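You operate a simulated robot arm through the tools that you are given. There is no shell and no other tool. Be economical: measure what you need, move in short steps, check, and stop when the job is done.

Carry out the task below with a simulated robot arm. There is one attempt and no reset: what you move stays moved.

TASK
Measure three strokes of wash soap into the navy wash cup by jug.
Fine: pump into the soap jug, empty it into the cup, put the jug back. Set down upright: soap jug.

It is judged by the outcome, as a careful person would: the job done as asked, and still so three seconds after it is handed in. It fails if anything else is knocked over, pushed out of place, dropped, spilled or broken.

THE ROBOT
A 7-joint arm with a two-finger parallel gripper, fixed in place. Base frame: the origin is at the foot of the arm, x ahead of it, y to its left, z up; the work surface is at about z = 840. Units: mm, rad, N and s.
With the tool pointing down near the work surface it reaches from about 240 to 680 mm from the base axis. Its first joint turns from -1.152 to 1.152 rad. Payload 2.4 kg.
The TCP is the grasp point between the finger pads, 30 mm short of the fingertips. In the tool frame z runs along the fingers and y along their closing line. Largest opening 94 mm; finger width 28, thickness 10; the body of the gripper, 50 by 96 mm, starts 55 mm behind the TCP.
Orientation is that of the tool frame in the base frame, as a unit quaternion [w, x, y, z]. With the fingers straight down and closing along the base's y, the tool's x points along the base's -x, its y along +y and its z along -z.

THE INTERFACE
- The arm moves only by the tool step_arm. Its argument "moves" is text: rows parted by semicolons, each of 7 numbers parted by spaces: the shift along the tool's x, y, z in mm, then the turn, a rotation vector about the tool's x, y, z in rad, then the opening, from 0 (shut) to 1 (fully open). In form: dx dy dz rx ry rz gripper; .... A call has 1 to 12 rows; each row is the pose to reach, as a shift and turn from the pose commanded when the call began, along the tool's axes at that moment. A row lasts 0.2 s, in which the tool goes at most 50 mm and 0.15 rad; a call with a longer step from one row to the next is refused whole, and so is a gripper value outside its range. A pose out of reach is approached as far as the arm can. The call stops where the force on the tool passes 40 N (or 10 N more than at its start, if that is more) or the arm is blocked; 0.2 s more then pass. The fingers move at their own pace (about 153 mm/s each) and stop on an object; they squeeze with about 41 N. The grip force told is the motor's: it shows also when the fingers shut on nothing. Time passes only in rows, and 0.2 s behind the last, so rows that repeat a pose let the fingers close. The reply holds the time, the measured pose of the TCP, the force on the tool along the base axes, the opening and the grip force, in the units named above and with some noise, with the torque about the TCP (base axes, N m) and any sound that the robot's microphone picked up.
- Cameras (640 x 400 px; columns grow to the right, rows downward): "scene" is fixed at [36.6, 479.4, 1447.3]; the picture's right is [-0.69, -0.73, 0.00], its down [-0.40, 0.38, -0.83] and it looks along [0.61, -0.57, -0.55] (base axes); focal length 214 px, centre (320, 200). "wrist" rides on the gripper at [76, 14, -102] in the tool frame; the picture's right is [-0.18, 0.98, 0.00], its down [-0.75, -0.14, -0.64] and it looks along [-0.63, -0.12, 0.77] (tool axes); focal length 243 px, centre (320, 200). There is no depth. A picture from a camera that has moved, and an enlarged one, comes with that camera's place and axes in the base frame and with its lens. The place of the scene camera against the robot may be out by one fixed shift of up to 12 mm in any direction.
- get_image(camera): a new picture of that camera. No time passes.
- zoom(camera, box): a new picture of the part [left, top, right, bottom] of that camera's present view, enlarged. No time passes.
- hand_in(): hands the job in; it is judged then, once.

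Go step by step. Nothing tells you positions but the pictures and the camera data: compare them with the known pose of the tool, close in by small moves and look again before you grip or let go. The budget is 120 turns and 84 pictures, counting those below and the enlarged ones. Unless the task says otherwise, let go and move clear before handing in, and close with one line.

The tools are called after ">>>" by a JSON object that holds its "op" and its "data". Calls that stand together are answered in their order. step_arm: Moves the arm, as the interface text tells. Its arguments: {"type":"object","properties":{"moves":{"type":"string"}},"required":["moves"]} The other tools are called the same way: get_image (camera) takes a picture; zoom (camera, box) takes an enlarged picture of a part of a camera's view; hand_in () hands the job in.

At the start:

```text
time: 0.0
position: [374.1, 27.9, 1324.5]
tcp_rot: [0.0, 0.0, 1.0, 0.0]
ft_force: [0.3, -0.2, 0.1]
wrist_torque: [0.01, 0.0, 0.0]
width: 94.0
gripper_force: 0.0
```

scene: 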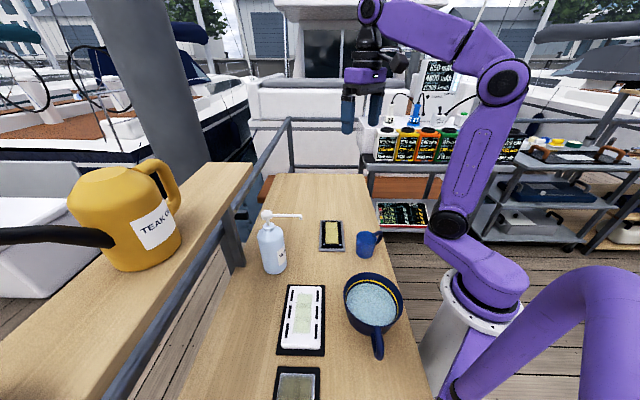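
wrist: 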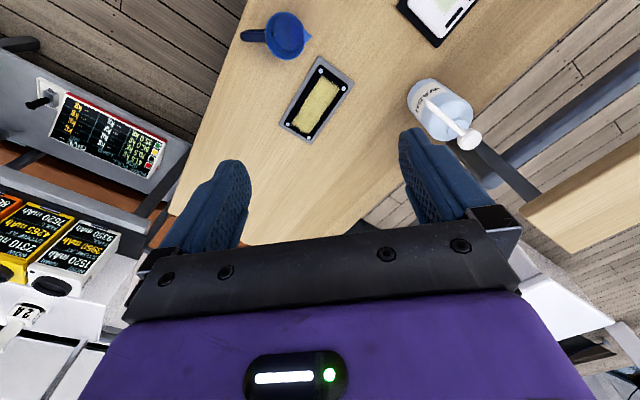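

I see a pump bottle, a small blue jug, and a larger navy vessel with a handle on the bench. I'll zoom in to identify them.

>>> {"op": "zoom", "data": {"camera": "scene", "box": [230, 190, 430, 315]}}

>>> {"op": "zoom", "data": {"camera": "scene", "box": [240, 275, 440, 400]}}

>>> {"op": "zoom", "data": {"camera": "wrist", "box": [220, 0, 500, 175]}}

```text
3.20 times, centred on (330, 252) of scene
camera zoom: at [36.6, 479.4, 1447.3], right [-0.69, -0.73, 0.0], down [-0.4, 0.38, -0.83], along [0.61, -0.57, -0.55], focal length 686 px, centre (288, 32)
```

zoom: 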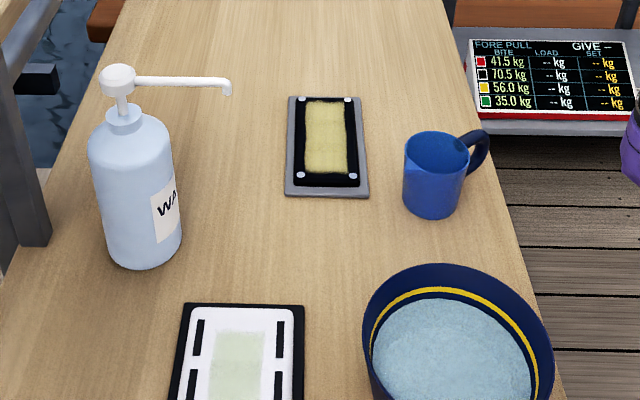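

```text
3.20 times, centred on (340, 338) of scene
camera zoom: at [36.6, 479.4, 1447.3], right [-0.69, -0.73, 0.0], down [-0.4, 0.38, -0.83], along [0.61, -0.57, -0.55], focal length 686 px, centre (256, -240)
```

zoom: 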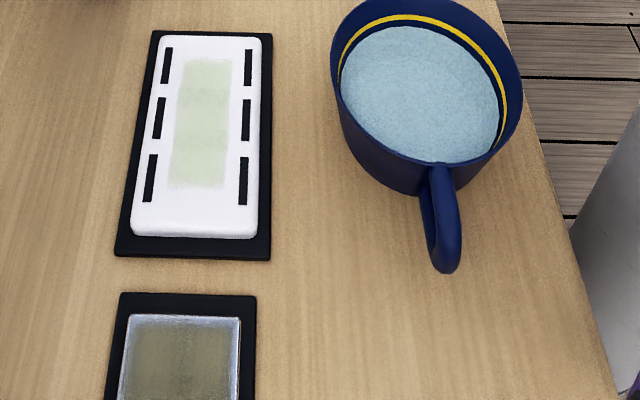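

```text
2.29 times, centred on (360, 88) of wrist
camera zoom: at [296.6, 43.3, 1428.4], right [0.18, 0.98, 0.0], down [0.75, -0.14, 0.64], along [0.63, -0.12, -0.77], focal length 555 px, centre (229, 457)
```

zoom: 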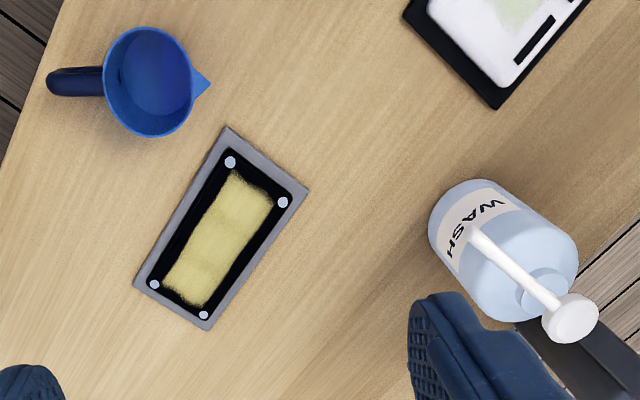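

The pump head is at about (517,249,1058) and its nozzle tip at about (444,176,1048). The blue jug is at about (337,-28), with its handle toward -y and its spout toward +y. The wash cup is near (171,164). I'll yaw the tool so it closes across the handle, and come lower for a look.

>>> {"op": "step_arm", "data": {"moves": "4 -8 15 0 0 0.146 1;8 -15 30 0 0 0.292 1;12 -22 45 0 0 0.438 1;16 -30 60 0 0 0.584 1;20 -38 75 0 0 0.73 1;24 -46 90 0 0 0.876 1;28 -54 105 0 0 1.022 1;32 -62 115 0 0 1.168 1;36 -70 125 0 0 1.314 1;40 -78 130 0 0 1.46 1;44 -85 135 0 0 1.6 1;44 -90 140 0 0 1.745 1"}}

>>> {"op": "get_image", "data": {"camera": "wrist"}}

```text
time: 2.6
position: [330.2, -63.1, 1185.8]
tcp_rot: [0.001, 0.767, 0.642, 0.0]
ft_force: [-0.4, -0.4, 0.2]
wrist_torque: [0.0, -0.01, 0.01]
width: 94.2
gripper_force: 0.1
```

```text
78 pictures are left
camera wrist: at [356.1, 11.3, 1288.1], right [0.94, -0.35, 0.0], down [-0.27, -0.72, 0.64], along [-0.23, -0.6, -0.77], focal length 243 px, centre (320, 200)
```

wrist: 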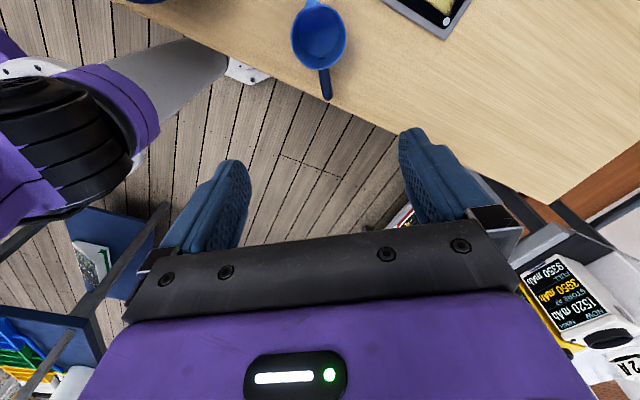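

The tool yaw matches the handle plane. Next I'll tilt 45° and come down to a pre-grasp point behind the handle.

>>> {"op": "step_arm", "data": {"moves": "-14 0 25 0 0.131 0 0.7;-28 0 50 0 0.262 0 0.7;-42 0 75 0 0.393 0 0.7;-56 0 100 0 0.524 0 0.7;-70 0 125 0 0.654 0 0.7;-80 1 150 0 0.785 0 0.7;-87 1 175 0 0.785 0 0.7;-87 1 205 0 0.785 0 0.7;-87 1 225 0 0.785 0 0.7;-87 1 225 0 0.785 0 0.7"}}

>>> {"op": "get_image", "data": {"camera": "wrist"}}

>>> {"op": "get_image", "data": {"camera": "scene"}}

```text
time: 4.8
position: [314.6, -146.5, 960.5]
tcp_rot: [-0.245, 0.708, 0.594, 0.293]
ft_force: [0.3, -0.7, 0.0]
wrist_torque: [0.03, -0.01, -0.03]
width: 66.0
gripper_force: 0.1
```

```text
77 pictures are left
camera wrist: at [325.4, -167.3, 1087.7], right [0.95, -0.3, -0.13], down [-0.31, -0.95, -0.08], along [-0.1, 0.11, -0.99], focal length 243 px, centre (320, 200)
```

wrist: 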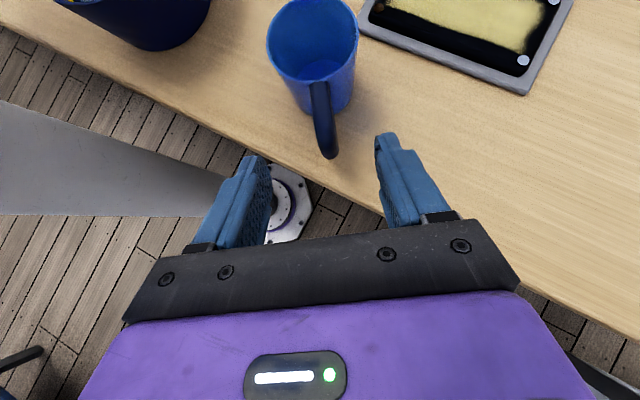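

```text
76 pictures are left
```

scene: 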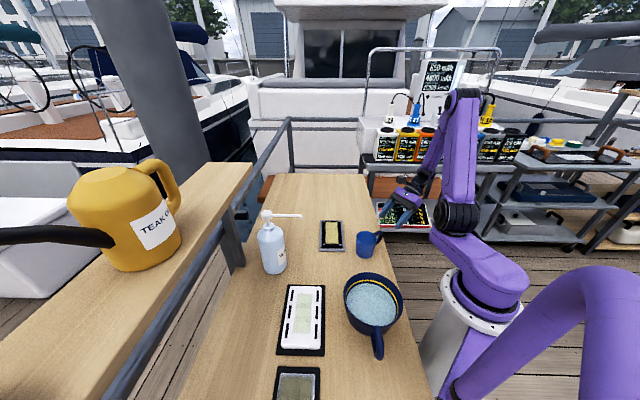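

The handle lies between the fingers, at about (326,-90,885). I'll advance along the tool axis and look before gripping.

>>> {"op": "step_arm", "data": {"moves": "-12 1 20 0 0 0 0.7;-12 1 40 0 0 0 0.7;-12 1 60 0 0 0 0.7;-12 1 78 0 0 0 0.7;-12 1 92 0 0 0 0.7;-12 1 92 0 0 0 0.7"}}

>>> {"op": "get_image", "data": {"camera": "wrist"}}

>>> {"op": "zoom", "data": {"camera": "scene", "box": [310, 190, 470, 290]}}

```text
time: 6.2
position: [324.6, -91.4, 886.9]
tcp_rot: [-0.246, 0.708, 0.594, 0.293]
ft_force: [0.4, -0.1, 0.8]
wrist_torque: [-0.01, -0.02, 0.02]
width: 65.7
gripper_force: 0.1
```

```text
75 pictures are left
camera wrist: at [336.1, -111.2, 1013.9], right [0.95, -0.3, -0.13], down [-0.31, -0.95, -0.08], along [-0.1, 0.11, -0.99], focal length 243 px, centre (320, 200)
```

wrist: 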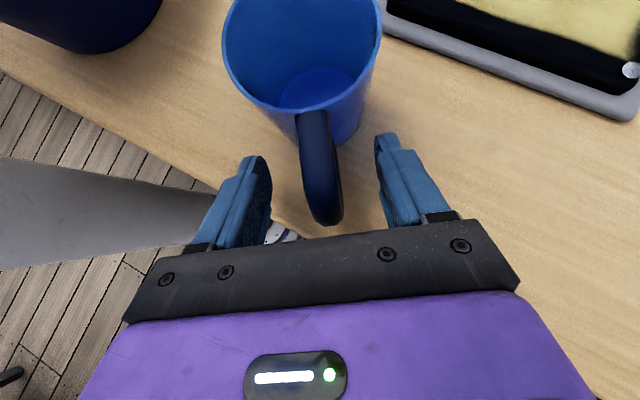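

```text
4.00 times, centred on (390, 240) of scene
camera zoom: at [36.6, 479.4, 1447.3], right [-0.69, -0.73, 0.0], down [-0.4, 0.38, -0.83], along [0.61, -0.57, -0.55], focal length 858 px, centre (40, 40)
```

zoom: 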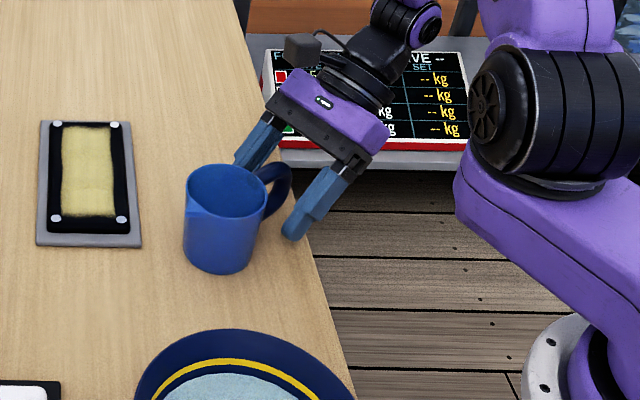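

The handle is centred between the fingers, so I'll close on it.

>>> {"op": "step_arm", "data": {"moves": "0 0 0 0 0 0 0.4;0 0 0 0 0 0 0;0 0 0 0 0 0 0;0 0 0 0 0 0 0"}}

>>> {"op": "get_image", "data": {"camera": "wrist"}}

```text
time: 7.2
position: [324.7, -92.3, 886.9]
tcp_rot: [-0.245, 0.708, 0.594, 0.294]
ft_force: [-0.2, 0.1, -0.4]
wrist_torque: [-0.03, -0.01, -0.02]
width: 19.2
gripper_force: 40.4
```

```text
73 pictures are left
camera wrist: at [336.2, -111.4, 1014.1], right [0.95, -0.3, -0.13], down [-0.31, -0.95, -0.08], along [-0.1, 0.11, -0.99], focal length 243 px, centre (320, 200)
```

wrist: 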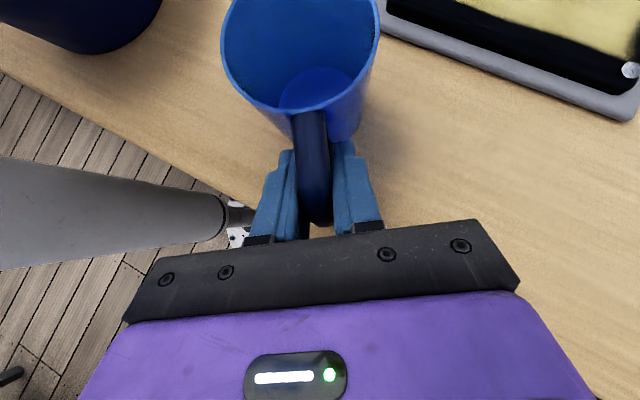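

Gripped at 19 mm. I'll lift straight up and check that it is holding.

>>> {"op": "step_arm", "data": {"moves": "7 0 -7 0 0 0 0;14 0 -14 0 0 0 0;28 0 -28 0 0 0 0;42 0 -42 0 0 0 0;56 0 -56 0 0 0 0;56 0 -56 0 0 0 0"}}

>>> {"op": "get_image", "data": {"camera": "wrist"}}

>>> {"op": "get_image", "data": {"camera": "scene"}}

```text
time: 8.6
position: [325.5, -91.9, 965.4]
tcp_rot: [-0.246, 0.708, 0.594, 0.293]
ft_force: [-0.3, 0.1, -1.2]
wrist_torque: [-0.05, -0.03, -0.01]
width: 19.3
gripper_force: 40.7
```

```text
72 pictures are left
camera wrist: at [336.2, -111.4, 1092.9], right [0.95, -0.3, -0.13], down [-0.31, -0.95, -0.08], along [-0.1, 0.12, -0.99], focal length 243 px, centre (320, 200)
```

wrist: 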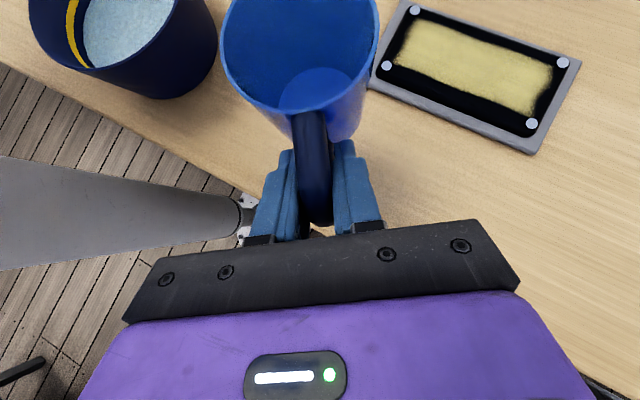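

```text
71 pictures are left
```

scene: 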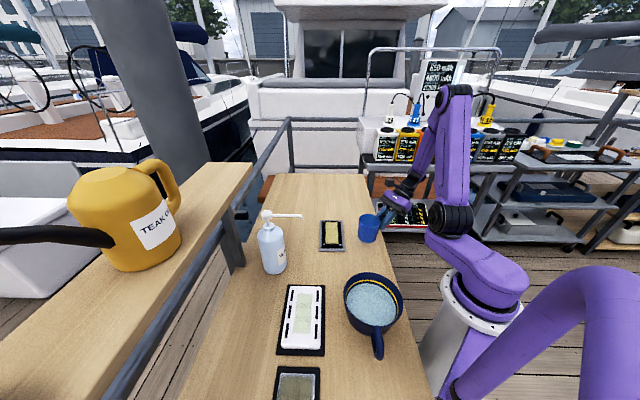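

The jug is held and level. Next I'll carry it toward the spot under the nozzle, stopping short to look.

>>> {"op": "step_arm", "data": {"moves": "8 4 8 0 0 0 0;23 10 23 0 0 0 0;39 17 39 0 0 0 0;54 24 54 0 0 0 0;70 31 70 0 0 0 0;85 38 86 0 0 0 0;100 44 101 0 0 0 0;108 48 109 0 0 0 0;108 48 109 0 0 0 0"}}

>>> {"op": "get_image", "data": {"camera": "wrist"}}

>>> {"op": "zoom", "data": {"camera": "scene", "box": [230, 190, 430, 315]}}

```text
time: 10.6
position: [399.6, 50.2, 963.6]
tcp_rot: [-0.246, 0.707, 0.594, 0.293]
ft_force: [-0.8, 0.9, -1.9]
wrist_torque: [-0.05, 0.01, 0.01]
width: 19.3
gripper_force: 40.8
```

```text
70 pictures are left
camera wrist: at [410.1, 30.5, 1091.5], right [0.95, -0.3, -0.13], down [-0.31, -0.95, -0.08], along [-0.1, 0.11, -0.99], focal length 243 px, centre (320, 200)
```

wrist: 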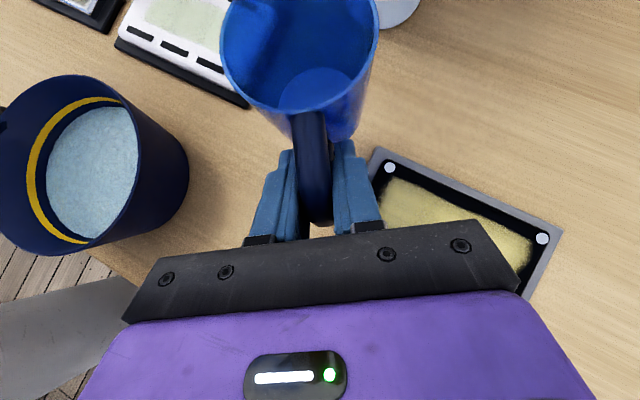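

```text
3.20 times, centred on (330, 252) of scene
camera zoom: at [36.7, 479.4, 1447.3], right [-0.69, -0.73, 0.0], down [-0.4, 0.38, -0.83], along [0.61, -0.57, -0.55], focal length 686 px, centre (288, 32)
```

zoom: 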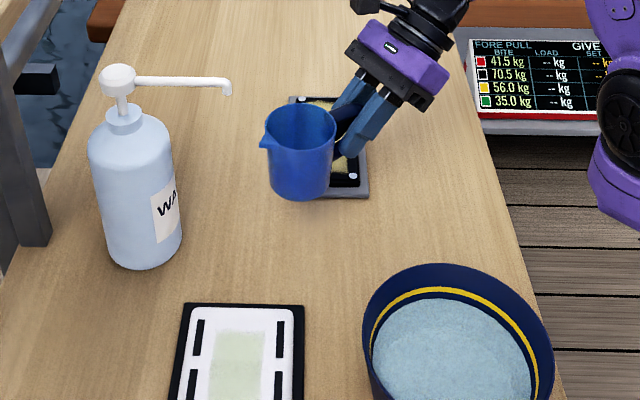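

Jug and nozzle positions agree in both views, within about 4 mm. I'll move the jug to beneath the nozzle while still raised, then look.

>>> {"op": "step_arm", "data": {"moves": "12 5 12 0 0 0 0;24 10 24 0 0 0 0;36 15 36 0 0 0 0;46 20 47 0 0 0 0;46 20 47 0 0 0 0;46 20 47 0 0 0 0"}}

>>> {"op": "get_image", "data": {"camera": "wrist"}}

>>> {"op": "zoom", "data": {"camera": "scene", "box": [230, 190, 390, 290]}}

```text
time: 12.0
position: [430.4, 109.7, 965.4]
tcp_rot: [-0.246, 0.708, 0.594, 0.293]
ft_force: [0.5, 0.5, 0.1]
wrist_torque: [-0.06, -0.02, 0.01]
width: 19.3
gripper_force: 41.1
```

```text
68 pictures are left
camera wrist: at [441.0, 92.2, 1091.4], right [0.95, -0.3, -0.13], down [-0.31, -0.95, -0.08], along [-0.1, 0.11, -0.99], focal length 243 px, centre (320, 200)
```

wrist: 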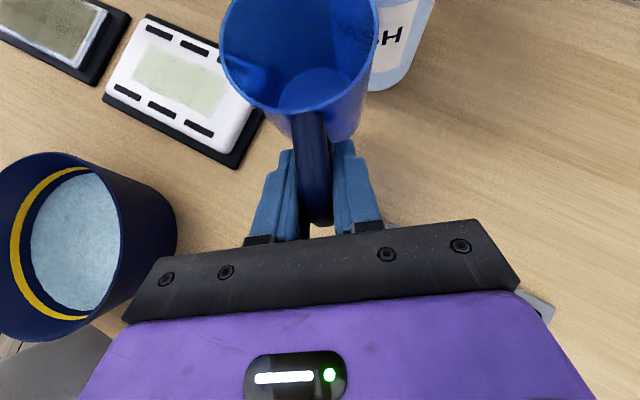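

```text
4.00 times, centred on (310, 240) of scene
camera zoom: at [36.7, 479.4, 1447.3], right [-0.69, -0.73, 0.0], down [-0.4, 0.38, -0.83], along [0.61, -0.57, -0.55], focal length 858 px, centre (360, 40)
```

zoom: 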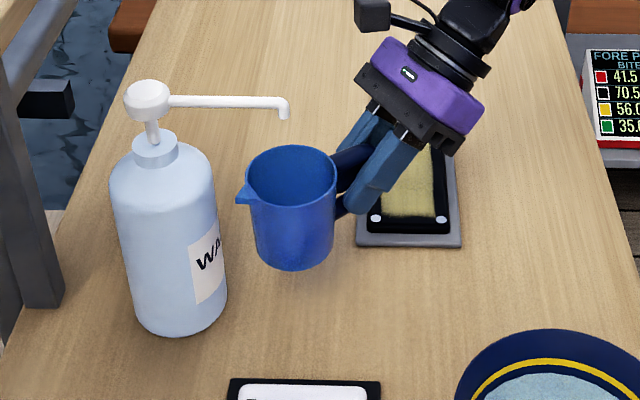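

The jug is under the nozzle to within a few millimetres. I'll lower it to the table.

>>> {"op": "step_arm", "data": {"moves": "-12 3 12 0 0 0 0;-25 3 25 0 0 0 0;-38 3 38 0 0 0 0;-47 3 47 0 0 0 0;-52 3 52 0 0 0 0;-55 3 55 0 0 0 0;-55 3 55 0 0 0 0"}}

>>> {"op": "zoom", "data": {"camera": "scene", "box": [230, 190, 390, 290]}}

```text
time: 13.6
position: [434.0, 111.2, 887.7]
tcp_rot: [-0.245, 0.708, 0.593, 0.295]
ft_force: [-1.1, -1.5, 8.3]
wrist_torque: [0.32, 0.1, 0.0]
width: 19.3
gripper_force: 41.4
```

```text
4.00 times, centred on (310, 240) of scene
camera zoom: at [36.5, 479.3, 1447.3], right [-0.69, -0.73, 0.0], down [-0.4, 0.38, -0.83], along [0.61, -0.57, -0.55], focal length 858 px, centre (360, 40)
```

zoom: 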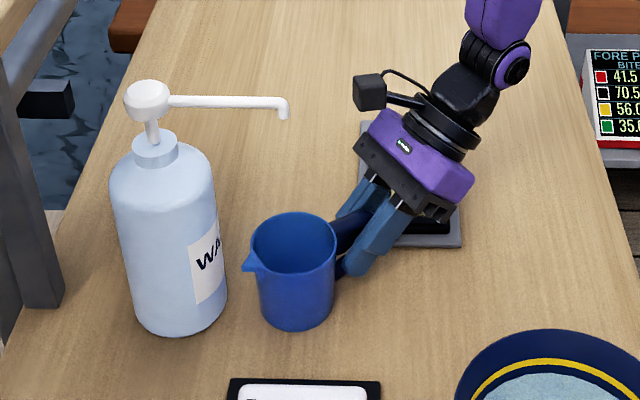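

The jug is on the table, with 8 N of contact. I'll release it and back straight out along the tool axis.

>>> {"op": "step_arm", "data": {"moves": "0 0 0 0 0 0 0.15;0 0 0 0 0 0 0.5;0 0 0 0 0 0 0.6;0 0 -15 0 0 0 0.6;0 0 -40 0 0 0 0.6;0 0 -70 0 0 0 0.6;0 0 -110 0 0 0 0.6;0 0 -150 0 0 0 0.6;0 0 -150 0 0 0 0.6"}}

>>> {"op": "zoom", "data": {"camera": "scene", "box": [230, 190, 390, 290]}}

>>> {"op": "get_image", "data": {"camera": "wrist"}}

```text
time: 15.6
position: [413.4, 7.4, 992.6]
tcp_rot: [-0.246, 0.707, 0.594, 0.293]
ft_force: [-0.2, -0.1, 0.1]
wrist_torque: [-0.02, 0.01, 0.0]
width: 56.4
gripper_force: 0.1
```

```text
4.00 times, centred on (310, 240) of scene
camera zoom: at [36.7, 479.4, 1447.3], right [-0.69, -0.73, 0.0], down [-0.4, 0.38, -0.83], along [0.61, -0.57, -0.55], focal length 858 px, centre (360, 40)
```

zoom: 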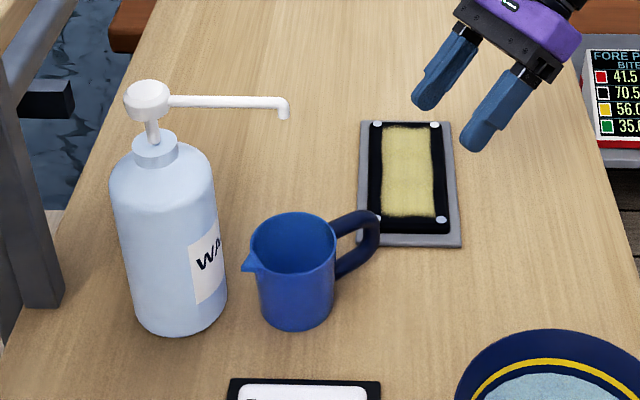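

```text
64 pictures are left
camera wrist: at [424.7, -12.1, 1120.3], right [0.95, -0.3, -0.13], down [-0.31, -0.95, -0.08], along [-0.1, 0.11, -0.99], focal length 243 px, centre (320, 200)
```

wrist: 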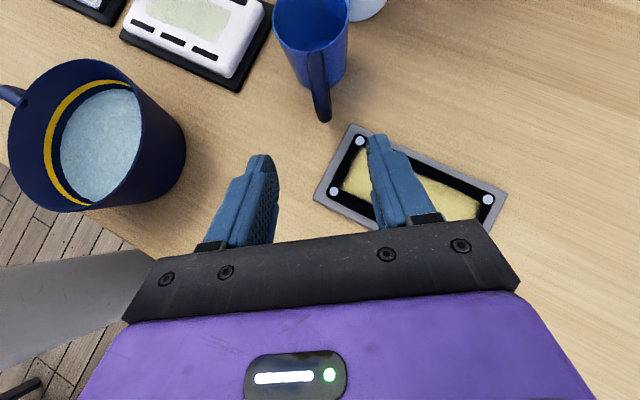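

The jug stands under the nozzle. I'll rise, bring the tool back upright, and rotate back toward the pump head.

>>> {"op": "step_arm", "data": {"moves": "23 1 -13 0 -0.1 0 0.6;46 2 -27 0 -0.2 0 0.6;69 3 -40 0 -0.32 0 0.6;92 4 -54 0 -0.44 0 0.3;115 5 -67 0 -0.56 0 0;138 6 -80 0 -0.68 0 0;161 7 -94 0 -0.785 0 0;185 7 -107 0 -0.785 0 0;185 7 -107 0 -0.785 0 0"}}

```text
time: 17.6
position: [430.4, 60.3, 1199.3]
tcp_rot: [0.001, 0.766, 0.643, 0.0]
ft_force: [-0.9, -0.4, -0.8]
wrist_torque: [0.01, -0.01, -0.01]
width: 0.1
gripper_force: 32.9
```

>>> {"op": "step_arm", "data": {"moves": "16 4 2 0 0 -0.146 0;32 8 4 0 0 -0.292 0;48 12 6 0 0 -0.438 0;64 17 8 0 0 -0.584 0;80 21 10 0 0 -0.73 0;98 26 12 0 0 -0.876 0;116 30 14 0 0 -1.022 0;134 35 16 0 0 -1.168 0;152 40 18 0 0 -1.314 0;170 45 20 0 0 -1.46 0;188 49 22 0 0 -1.6 0;201 53 25 0 0 -1.745 0"}}

>>> {"op": "get_image", "data": {"camera": "wrist"}}

>>> {"op": "get_image", "data": {"camera": "scene"}}

```text
time: 20.2
position: [517.6, 245.3, 1174.1]
tcp_rot: [-0.002, 0.0, 1.0, -0.002]
ft_force: [-20.0, -18.1, 2.8]
wrist_torque: [0.85, -0.94, 0.01]
width: 0.0
gripper_force: 33.2
```

```text
63 pictures are left
camera wrist: at [441.7, 261.5, 1278.1], right [0.18, 0.98, 0.0], down [0.76, -0.14, 0.64], along [0.63, -0.12, -0.77], focal length 243 px, centre (320, 200)
```

wrist: 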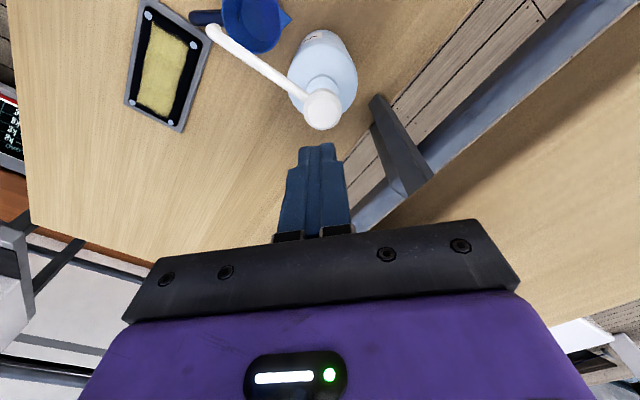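

```text
62 pictures are left
```

scene: 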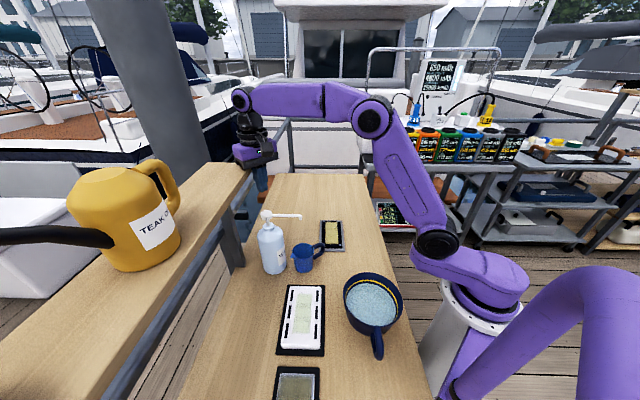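

>>> {"op": "step_arm", "data": {"moves": "0 0 0 0 0 0 0;0 0 0 0 0 0 0"}}

```text
time: 20.8
position: [517.4, 246.5, 1174.7]
tcp_rot: [-0.001, 0.003, 1.0, -0.001]
ft_force: [-23.1, -26.3, 4.1]
wrist_torque: [1.28, -1.1, -0.03]
width: 0.1
gripper_force: 33.0
```

Something is pushing on the gripper about 49 mm above the TCP, probably the ledge. I'll back away and look.

>>> {"op": "step_arm", "data": {"moves": "8 -8 0 0 0 0 0;20 -20 -10 0 0 0 0;40 -50 -30 0 0 0 0;60 -90 -50 0 0 0 0;60 -90 -50 0 0 0 0"}}

>>> {"op": "get_image", "data": {"camera": "wrist"}}

>>> {"op": "zoom", "data": {"camera": "scene", "box": [160, 100, 360, 225]}}

```text
time: 22.0
position: [458.0, 159.1, 1224.2]
tcp_rot: [0.0, 0.001, 1.0, 0.0]
ft_force: [0.3, -0.3, -0.1]
wrist_torque: [-0.01, 0.01, 0.0]
width: 0.1
gripper_force: 32.8
```

```text
61 pictures are left
camera wrist: at [382.4, 174.2, 1327.6], right [0.18, 0.98, 0.0], down [0.75, -0.14, 0.64], along [0.63, -0.12, -0.77], focal length 243 px, centre (320, 200)
```

wrist: 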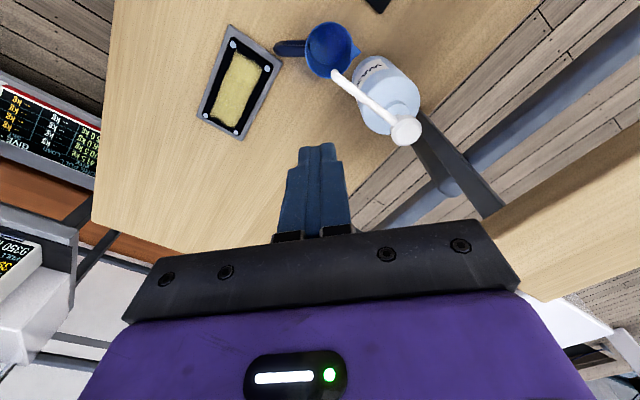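

```text
3.20 times, centred on (260, 162) of scene
camera zoom: at [36.6, 479.4, 1447.3], right [-0.69, -0.73, 0.0], down [-0.4, 0.38, -0.83], along [0.61, -0.57, -0.55], focal length 686 px, centre (512, 320)
```

zoom: 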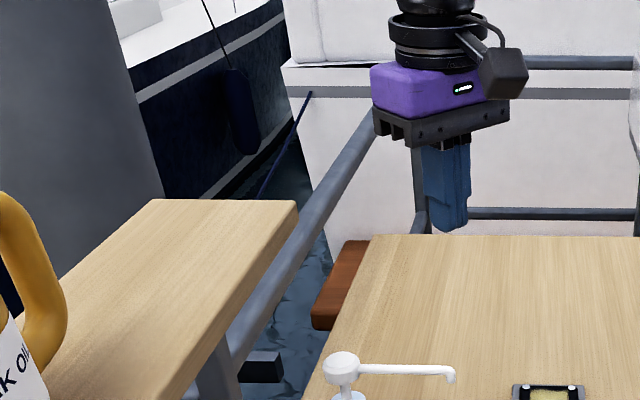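

The ledge has its corner at about (508,265) and its top near z 1220. It crowds the space right above the pump, so the upright gripper touched it. I'll turn 45° and lean the tool about 26° back toward the base, so that only the fingertips reach the pump head.

>>> {"op": "step_arm", "data": {"moves": "0 0 0 0 0 -0.14 0;0 0 0 0 0 -0.28 0;0 0 0 0 0 -0.42 0;0 0 0 0 0 -0.56 0;0 0 0 0 0 -0.7 0;0 0 0 0 0 -0.785 0;0 0 0 0 0 -0.785 0"}}

>>> {"op": "step_arm", "data": {"moves": "0 0 0 0 -0.14 0 0;0 0 0 0 -0.28 0 0;0 0 0 0 -0.42 0 0;0 0 0 0 -0.45 0 0;0 0 0 0 -0.45 0 0"}}

```text
time: 23.6
position: [459.1, 158.1, 1225.2]
tcp_rot: [0.0, -0.383, 0.924, -0.001]
ft_force: [-0.2, 0.4, -0.1]
wrist_torque: [0.01, -0.05, -0.02]
width: 0.3
gripper_force: 33.4
```

```text
time: 24.8
position: [460.2, 159.9, 1223.8]
tcp_rot: [0.206, -0.373, 0.901, 0.085]
ft_force: [0.7, 0.6, 0.0]
wrist_torque: [-0.04, 0.0, -0.01]
width: 0.0
gripper_force: 33.2
```

>>> {"op": "step_arm", "data": {"moves": "-9 4 22 0 0 0 0;-17 8 45 0 0 0 0;-25 12 67 0 0 0 0;-34 15 90 0 0 0 0;-42 19 112 0 0 0 0;-50 23 134 0 0 0 0;-50 23 134 0 0 0 0"}}

>>> {"op": "get_image", "data": {"camera": "wrist"}}

>>> {"op": "zoom", "data": {"camera": "scene", "box": [210, 170, 370, 270]}}

```text
time: 26.4
position: [515.3, 248.5, 1124.9]
tcp_rot: [0.206, -0.374, 0.9, 0.085]
ft_force: [-1.0, -0.1, 0.9]
wrist_torque: [-0.02, -0.01, 0.0]
width: 0.0
gripper_force: 32.9
```

```text
59 pictures are left
camera wrist: at [425.0, 179.8, 1184.5], right [-0.58, 0.81, 0.08], down [0.38, 0.18, 0.91], along [0.72, 0.55, -0.42], focal length 243 px, centre (320, 200)
```

wrist: 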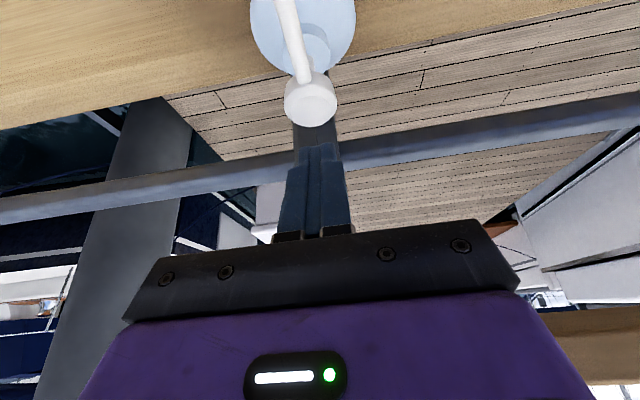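

```text
4.00 times, centred on (290, 220) of scene
camera zoom: at [36.6, 479.4, 1447.3], right [-0.69, -0.73, 0.0], down [-0.4, 0.38, -0.83], along [0.61, -0.57, -0.55], focal length 858 px, centre (440, 120)
```

zoom: 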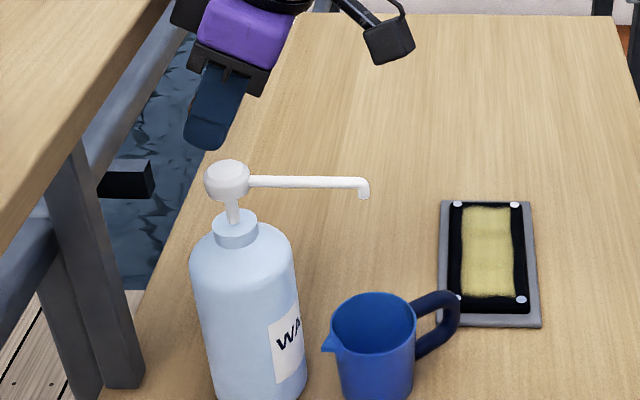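

The fingertips are directly above the pump head. I'll descend vertically to find contact and feel the spring.

>>> {"op": "step_arm", "data": {"moves": "4 0 12 0 0 0 0;9.4 0 23.3 0 0 0 0;12.4 0 29.7 0 0 0 0;14.2 0 33.3 0 0 0 0;14.2 0 33.3 0 0 0 0"}}

>>> {"op": "zoom", "data": {"camera": "scene", "box": [210, 170, 370, 270]}}

```text
time: 27.6
position: [515.7, 249.7, 1089.5]
tcp_rot: [0.207, -0.373, 0.9, 0.085]
ft_force: [-3.7, -2.9, 13.4]
wrist_torque: [-0.1, 0.12, -0.07]
width: 0.0
gripper_force: 33.2
```

```text
4.00 times, centred on (290, 220) of scene
camera zoom: at [36.3, 479.2, 1447.4], right [-0.69, -0.73, 0.0], down [-0.4, 0.38, -0.83], along [0.61, -0.57, -0.55], focal length 858 px, centre (440, 120)
```

zoom: 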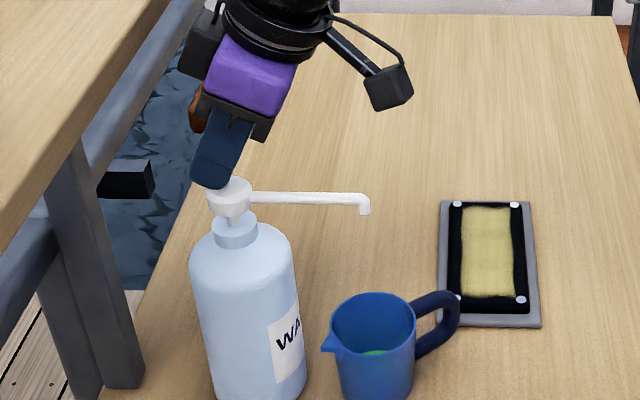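

The pump moved and soap has appeared in the jug. I'll continue the same press to the bottom of the stroke.

>>> {"op": "step_arm", "data": {"moves": "1.7 0 3.6 0 0 0 0;3.5 0 7.2 0 0 0 0;3.5 0 7.2 0 0 0 0"}}

>>> {"op": "zoom", "data": {"camera": "scene", "box": [210, 170, 370, 270]}}

```text
time: 28.1
position: [519.2, 250.5, 1089.8]
tcp_rot: [0.213, -0.373, 0.899, 0.086]
ft_force: [-2.6, -2.7, 17.8]
wrist_torque: [-0.08, 0.12, -0.01]
width: 0.1
gripper_force: 33.3
stopped in row 2: the force on the tool passed its limit at 44 N (the readings are from after the stop); the commanded pose is now the measured one
```

```text
4.00 times, centred on (290, 220) of scene
camera zoom: at [36.3, 479.2, 1447.4], right [-0.69, -0.73, 0.0], down [-0.4, 0.38, -0.83], along [0.61, -0.57, -0.55], focal length 858 px, centre (440, 120)
```

zoom: 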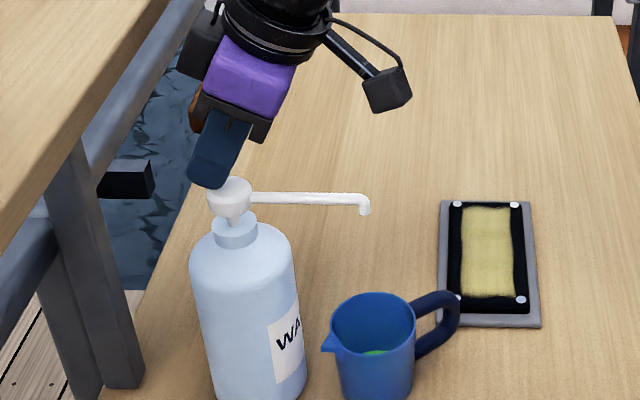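

That was the bottom, so the first stroke is done. I'll release fully, re-centre, and confirm the head springs back up.

>>> {"op": "step_arm", "data": {"moves": "-2.6 0 -5.4 0 0 0 0;-7 0 -14.4 0 0 0 0;-14.4 0 -30 0 0 0 0;-12 1.4 -31 0 0 0 0;-12 1.4 -31 0 0 0 0"}}

>>> {"op": "zoom", "data": {"camera": "scene", "box": [210, 170, 370, 270]}}

```text
time: 29.3
position: [514.4, 247.7, 1120.4]
tcp_rot: [0.21, -0.373, 0.9, 0.087]
ft_force: [0.0, -0.4, 0.8]
wrist_torque: [0.0, -0.01, 0.02]
width: 0.0
gripper_force: 33.0
```

```text
4.00 times, centred on (290, 220) of scene
camera zoom: at [36.6, 479.4, 1447.3], right [-0.69, -0.73, 0.0], down [-0.4, 0.38, -0.83], along [0.61, -0.57, -0.55], focal length 858 px, centre (440, 120)
```

zoom: 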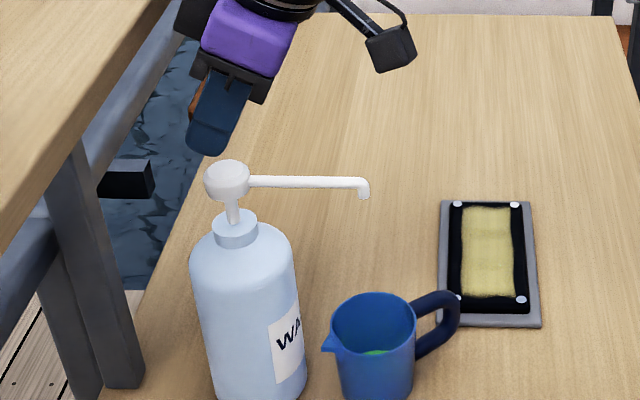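

The head is fully back up. Second stroke now.

>>> {"op": "step_arm", "data": {"moves": "4 0 11 0 0 0 0;8 0 20 0 0 0 0;10.5 0 25.5 0 0 0 0;12.1 0 29.3 0 0 0 0;12.1 0 29.3 0 0 0 0"}}

>>> {"op": "zoom", "data": {"camera": "scene", "box": [210, 170, 370, 270]}}

```text
time: 30.5
position: [516.7, 249.7, 1089.7]
tcp_rot: [0.211, -0.372, 0.9, 0.085]
ft_force: [-3.8, -3.8, 15.1]
wrist_torque: [-0.12, 0.1, -0.06]
width: 0.0
gripper_force: 33.1
```

```text
4.00 times, centred on (290, 220) of scene
camera zoom: at [36.3, 479.2, 1447.4], right [-0.69, -0.73, 0.0], down [-0.4, 0.38, -0.83], along [0.61, -0.57, -0.55], focal length 858 px, centre (440, 120)
```

zoom: 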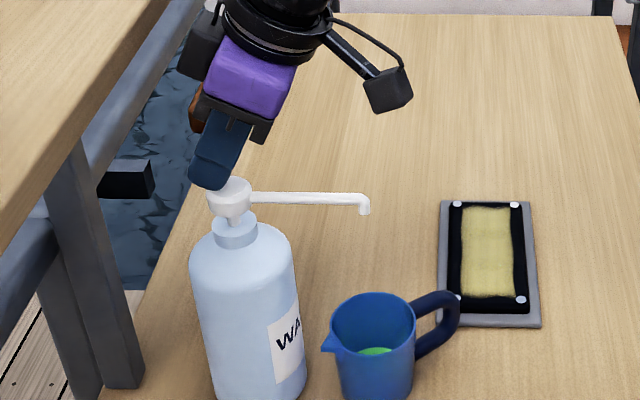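

Two strokes are in, and the soap level has risen. I'll release fully and make the third press.

>>> {"op": "step_arm", "data": {"moves": "-2.6 0 -5.4 0 0 0 0;-7 0 -14.4 0 0 0 0;-13.5 0 -28 0 0 0 0;-12.5 0 -28.5 0 0 0 0;-12.5 0 -28.5 0 0 0 0"}}

>>> {"op": "zoom", "data": {"camera": "scene", "box": [210, 170, 370, 270]}}

```text
time: 31.7
position: [515.2, 248.2, 1120.1]
tcp_rot: [0.209, -0.372, 0.9, 0.086]
ft_force: [-0.4, 0.1, 0.5]
wrist_torque: [0.04, 0.03, 0.01]
width: 0.0
gripper_force: 33.5
```

```text
4.00 times, centred on (290, 220) of scene
camera zoom: at [36.6, 479.4, 1447.3], right [-0.69, -0.73, 0.0], down [-0.4, 0.38, -0.83], along [0.61, -0.57, -0.55], focal length 858 px, centre (440, 120)
```

zoom: 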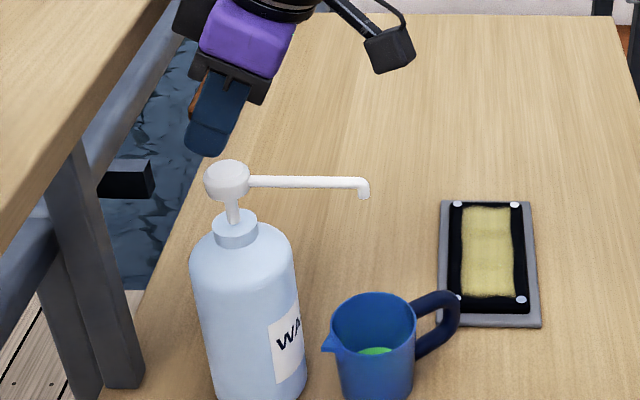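

>>> {"op": "step_arm", "data": {"moves": "4 0 11 0 0 0 0;8 0 20 0 0 0 0;10.5 0 25.5 0 0 0 0;12.1 0 29.3 0 0 0 0;12.1 0 29.3 0 0 0 0"}}

>>> {"op": "zoom", "data": {"camera": "scene", "box": [210, 170, 370, 270]}}

```text
time: 32.9
position: [516.3, 249.8, 1089.6]
tcp_rot: [0.212, -0.372, 0.9, 0.086]
ft_force: [-6.0, -3.1, 20.7]
wrist_torque: [-0.13, 0.2, -0.1]
width: 0.2
gripper_force: 33.1
```

```text
4.00 times, centred on (290, 220) of scene
camera zoom: at [36.1, 479.1, 1447.4], right [-0.69, -0.73, 0.0], down [-0.4, 0.38, -0.83], along [0.61, -0.57, -0.55], focal length 858 px, centre (440, 120)
```

zoom: 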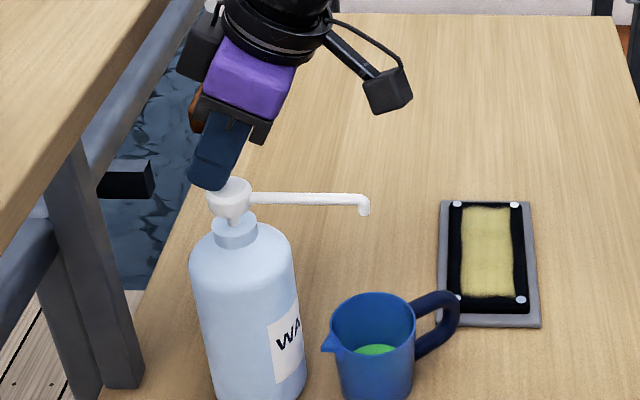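

All three strokes are in the jug. I'll release, rise and back away from the pump.

>>> {"op": "step_arm", "data": {"moves": "-2.6 0 -5.4 0 0 0 0;-7 0 -14.4 0 0 0 0;-13.5 0 -28 0 0 0 0;-10 0 -60 0 0 0 0;10 0 -90 0 0 0 0;35 0 -120 0 0 0 0;60 0 -140 0 0 0 0;85 0 -155 0 0 0 0;85 0 -155 0 0 0 0"}}

>>> {"op": "get_image", "data": {"camera": "scene"}}

```text
time: 34.9
position: [414.4, 147.7, 1189.1]
tcp_rot: [0.21, -0.373, 0.9, 0.086]
ft_force: [-0.5, -0.3, -0.2]
wrist_torque: [-0.02, -0.01, 0.01]
width: 0.3
gripper_force: 32.6
```

```text
51 pictures are left
```

scene: 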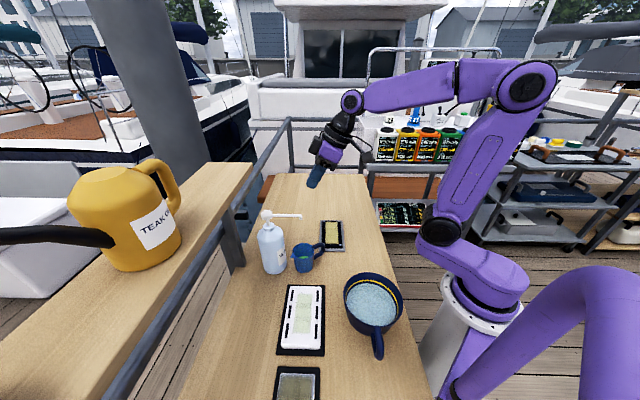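

Everything is still in place. Now I'll return to the handle-grasp orientation: straighten the tool, then yaw back.

>>> {"op": "step_arm", "data": {"moves": "15 -17 -7 0 0.12 0 0;30 -34 -15 0 0.24 0 0.3;46 -51 -22 0 0.36 0 0.6;61 -68 -30 0 0.46 0 0.6;76 -85 -37 0 0.46 0 0.6;76 -85 -37 0 0.46 0 0.6"}}

>>> {"op": "step_arm", "data": {"moves": "0 0 5 0 0 0.146 0.6;0 0 10 0 0 0.292 0.6;0 0 15 0 0 0.438 0.6;0 0 20 0 0 0.584 0.6;0 0 25 0 0 0.73 0.6;0 0 30 0 0 0.876 0.6;0 0 35 0 0 1.022 0.6;0 0 40 0 0 1.168 0.6;0 0 45 0 0 1.314 0.6;0 0 50 0 0 1.46 0.6;0 0 55 0 0 1.6 0.6;0 0 60 0 0 1.745 0.6"}}

>>> {"op": "step_arm", "data": {"moves": "0 0 0 0 0 0.13 0.6;0 0 0 0 0 0.26 0.6;0 0 0 0 0 0.39 0.6;0 0 0 0 0 0.52 0.6;0 0 0 0 0 0.65 0.6;0 0 0 0 0 0.785 0.6;0 0 0 0 0 0.785 0.6"}}

```text
time: 36.3
position: [415.4, 27.4, 1189.1]
tcp_rot: [-0.002, -0.383, 0.924, -0.002]
ft_force: [-0.5, -0.1, -0.2]
wrist_torque: [0.0, 0.0, 0.02]
width: 56.3
gripper_force: 0.1
```

```text
time: 38.9
position: [414.8, 27.5, 1128.7]
tcp_rot: [0.001, 0.464, 0.886, -0.001]
ft_force: [0.8, 0.9, 0.2]
wrist_torque: [-0.01, 0.0, -0.01]
width: 56.4
gripper_force: 0.0
```

```text
time: 40.5
position: [414.2, 27.0, 1128.3]
tcp_rot: [0.001, 0.767, 0.642, -0.001]
ft_force: [-0.2, 0.0, -0.2]
wrist_torque: [0.05, 0.0, -0.01]
width: 56.4
gripper_force: 0.0
```

Next I'll tilt 57° and descend to the pre-grasp point behind the jug handle.

>>> {"op": "step_arm", "data": {"moves": "0 0 15 0 0.13 0 0.6;0 0 35 0 0.26 0 0.6;0 0 55 0 0.39 0 0.6;0 1 80 0 0.52 0 0.6;3 2 105 0 0.65 0 0.6;5 3 130 0 0.78 0 0.6;8 4 150 0 0.9 0 0.6;11 5 170 0 1.0 0 0.6;11 5 185 0 1.0 0 0.6;11 5 185 0 1.0 0 0.6"}}

>>> {"op": "get_image", "data": {"camera": "wrist"}}

```text
time: 42.7
position: [421.5, 37.8, 944.1]
tcp_rot: [-0.307, 0.673, 0.564, 0.367]
ft_force: [0.3, -0.3, -0.4]
wrist_torque: [-0.01, 0.01, 0.04]
width: 56.4
gripper_force: 0.1
```

```text
50 pictures are left
camera wrist: at [427.5, -8.5, 1064.7], right [0.95, -0.27, -0.15], down [-0.3, -0.91, -0.28], along [-0.06, 0.32, -0.95], focal length 243 px, centre (320, 200)
```

wrist: 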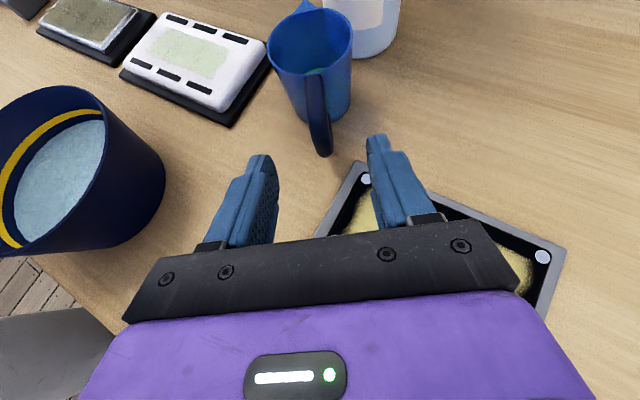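

>>> {"op": "step_arm", "data": {"moves": "-7 -1 20 0 0 0 0.6;-7 -1 40 0 0 0 0.6;-7 -1 60 0 0 0 0.6;-7 -1 78 0 0 0 0.6;-7 -1 90 0 0 0 0.6;-7 -1 90 0 0 0 0.6"}}

>>> {"op": "get_image", "data": {"camera": "wrist"}}

```text
time: 44.1
position: [432.1, 109.1, 888.9]
tcp_rot: [-0.307, 0.673, 0.565, 0.366]
ft_force: [0.1, 1.2, -0.4]
wrist_torque: [0.02, -0.01, -0.01]
width: 56.4
gripper_force: 0.0
```

```text
49 pictures are left
camera wrist: at [439.0, 62.9, 1009.7], right [0.95, -0.27, -0.15], down [-0.3, -0.91, -0.28], along [-0.06, 0.32, -0.95], focal length 243 px, centre (320, 200)
```

wrist: 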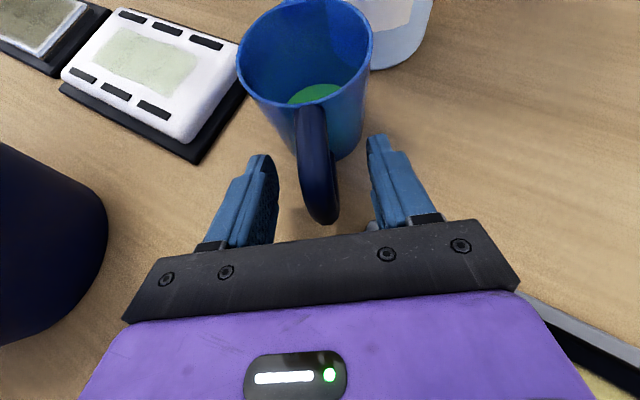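

>>> {"op": "step_arm", "data": {"moves": "0 0 0 0 0 0 0.4;0 0 0 0 0 0 0;0 0 0 0 0 0 0;0 0 0 0 0 0 0"}}

```text
time: 45.1
position: [433.3, 108.7, 890.2]
tcp_rot: [-0.307, 0.673, 0.565, 0.366]
ft_force: [-0.6, 0.4, 0.4]
wrist_torque: [-0.02, 0.01, 0.0]
width: 19.9
gripper_force: 40.9
```

Before lifting, I checked the pour geometry. The cup is close to the base, and pouring works better with the tool turned 180° about its axis. I'll let go, back off, and re-grip that way.

>>> {"op": "step_arm", "data": {"moves": "0 0 0 0 0 0 0.3;0 0 0 0 0 0 0.6;0 0 -20 0 0 0 0.6;0 0 -50 0 0 0 0.6;0 0 -90 0 0 0 0.6;0 0 -130 0 0 0 0.6;30 0 -160 0 -0.14 0 0.6;60 0 -185 0 -0.28 0 0.6;90 0 -200 0 -0.42 0 0.6;110 0 -215 0 -0.56 0 0.6;130 0 -225 0 -0.7 0 0.6;130 0 -225 0 -0.84 0 0.6"}}

>>> {"op": "get_image", "data": {"camera": "scene"}}

```text
time: 47.7
position: [412.6, -8.1, 1121.1]
tcp_rot: [-0.05, 0.764, 0.641, 0.059]
ft_force: [-0.6, 1.0, -0.3]
wrist_torque: [0.01, 0.0, 0.01]
width: 56.3
gripper_force: 0.1
```

```text
48 pictures are left
```

scene: 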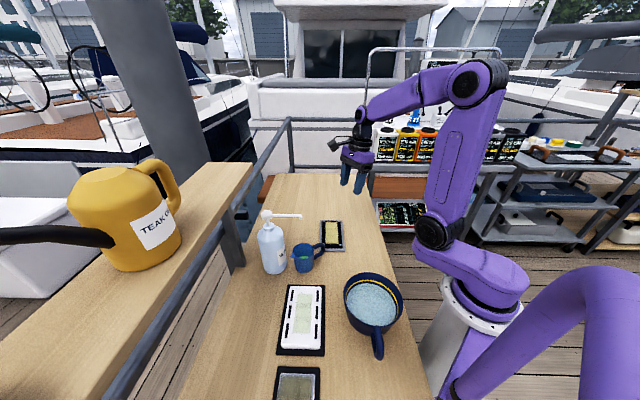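

>>> {"op": "step_arm", "data": {"moves": "0 0 0 0 -0.14 0 0.6;0 0 0 0 -0.16 0 0.6;0 0 0 0 -0.16 0 0.6"}}

>>> {"op": "step_arm", "data": {"moves": "0 0 0 0 0 -0.146 0.6;0 0 0 0 0 -0.292 0.6;0 0 0 0 0 -0.438 0.6;0 0 0 0 0 -0.584 0.6;0 0 0 0 0 -0.73 0.6;0 0 0 0 0 -0.876 0.6;0 0 0 0 0 -1.022 0.6;0 0 0 0 0 -1.168 0.6;0 0 0 0 0 -1.314 0.6;0 0 0 0 0 -1.46 0.6;0 0 0 0 0 -1.6 0.6;0 0 0 0 0 -1.74 0.6"}}

>>> {"op": "step_arm", "data": {"moves": "0 0 0 0 0 -0.14 0.6;0 0 0 0 0 -0.28 0.6;0 0 0 0 0 -0.42 0.6;0 0 0 0 0 -0.56 0.6;0 0 0 0 0 -0.7 0.6;0 0 0 0 0 -0.84 0.6;0 0 0 0 0 -0.98 0.6;0 0 0 0 0 -1.12 0.6;0 0 0 0 0 -1.26 0.6;0 0 0 0 0 -1.4 0.6;0 0 0 0 0 -1.4 0.6"}}

```text
time: 48.5
position: [410.3, -8.3, 1120.7]
tcp_rot: [0.002, 0.766, 0.643, -0.001]
ft_force: [0.1, -0.9, 0.4]
wrist_torque: [0.04, 0.01, 0.01]
width: 56.5
gripper_force: 0.1
```

```text
time: 51.1
position: [412.0, -8.1, 1121.1]
tcp_rot: [0.0, 0.002, 1.0, -0.002]
ft_force: [-1.1, 0.1, 0.2]
wrist_torque: [-0.01, 0.0, -0.03]
width: 56.4
gripper_force: 0.0
```

```text
time: 53.5
position: [412.9, -8.6, 1121.5]
tcp_rot: [-0.002, -0.642, 0.766, 0.0]
ft_force: [-0.2, -0.3, 0.4]
wrist_torque: [0.01, -0.02, 0.02]
width: 56.8
gripper_force: 0.1
```

>>> {"op": "step_arm", "data": {"moves": "-5 0 20 0 -0.13 0 0.6;-12 0 45 0 -0.26 0 0.6;-20 0 70 0 -0.39 0 0.6;-30 0 95 0 -0.52 0 0.6;-40 0 115 0 -0.65 0 0.6;-50 0 140 0 -0.75 0 0.6;-58 0 163 0 -0.75 0 0.6;-58 0 163 0 -0.75 0 0.6"}}

>>> {"op": "get_image", "data": {"camera": "wrist"}}

>>> {"op": "zoom", "data": {"camera": "scene", "box": [230, 190, 430, 315]}}

```text
time: 55.3
position: [421.7, 47.7, 956.4]
tcp_rot: [0.28, -0.598, 0.714, 0.234]
ft_force: [0.9, -0.3, -0.3]
wrist_torque: [-0.02, -0.01, -0.05]
width: 56.2
gripper_force: 0.0
```

```text
47 pictures are left
camera wrist: at [385.6, -71.8, 981.2], right [-0.94, 0.31, 0.13], down [0.16, 0.09, 0.98], along [0.29, 0.95, -0.13], focal length 243 px, centre (320, 200)
```

wrist: 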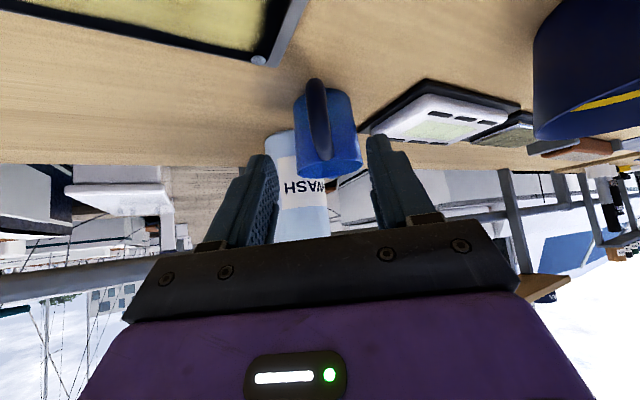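

```text
3.20 times, centred on (330, 252) of scene
camera zoom: at [36.7, 479.4, 1447.3], right [-0.69, -0.73, 0.0], down [-0.4, 0.38, -0.83], along [0.61, -0.57, -0.55], focal length 686 px, centre (288, 32)
```

zoom: 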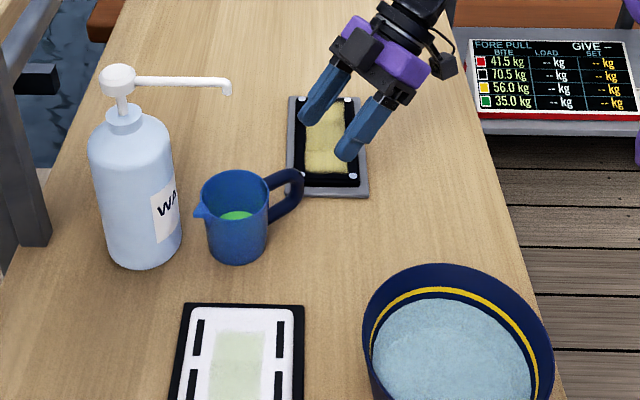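

>>> {"op": "step_arm", "data": {"moves": "0 -1 20 0 0 0 0.6;0 -1 40 0 0 0 0.6;0 -1 60 0 0 0 0.6;0 -1 78 0 0 0 0.6;0 -1 90 0 0 0 0.6;0 -1 90 0 0 0 0.6"}}

>>> {"op": "get_image", "data": {"camera": "wrist"}}

>>> {"op": "zoom", "data": {"camera": "scene", "box": [230, 190, 390, 290]}}

```text
time: 56.7
position: [432.8, 108.1, 891.2]
tcp_rot: [0.28, -0.597, 0.714, 0.235]
ft_force: [-1.1, 0.5, 0.1]
wrist_torque: [-0.01, 0.01, 0.01]
width: 56.0
gripper_force: 0.1
```

```text
45 pictures are left
camera wrist: at [397.4, -11.3, 915.4], right [-0.94, 0.31, 0.12], down [0.16, 0.09, 0.98], along [0.29, 0.95, -0.13], focal length 243 px, centre (320, 200)
```

wrist: 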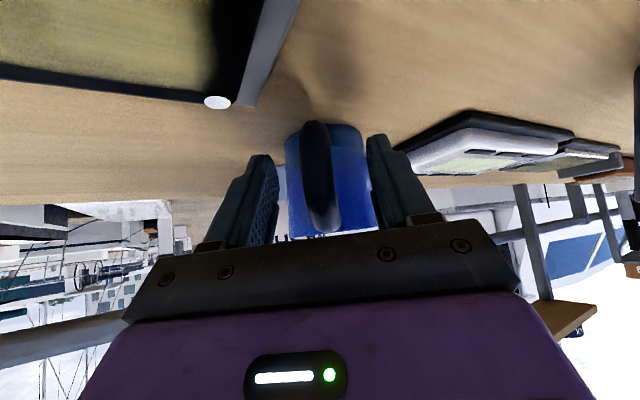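

```text
4.00 times, centred on (310, 240) of scene
camera zoom: at [36.6, 479.4, 1447.3], right [-0.69, -0.73, 0.0], down [-0.4, 0.38, -0.83], along [0.61, -0.57, -0.55], focal length 858 px, centre (360, 40)
```

zoom: 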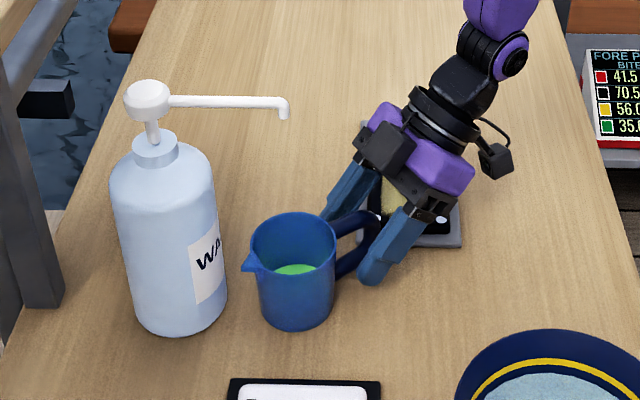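

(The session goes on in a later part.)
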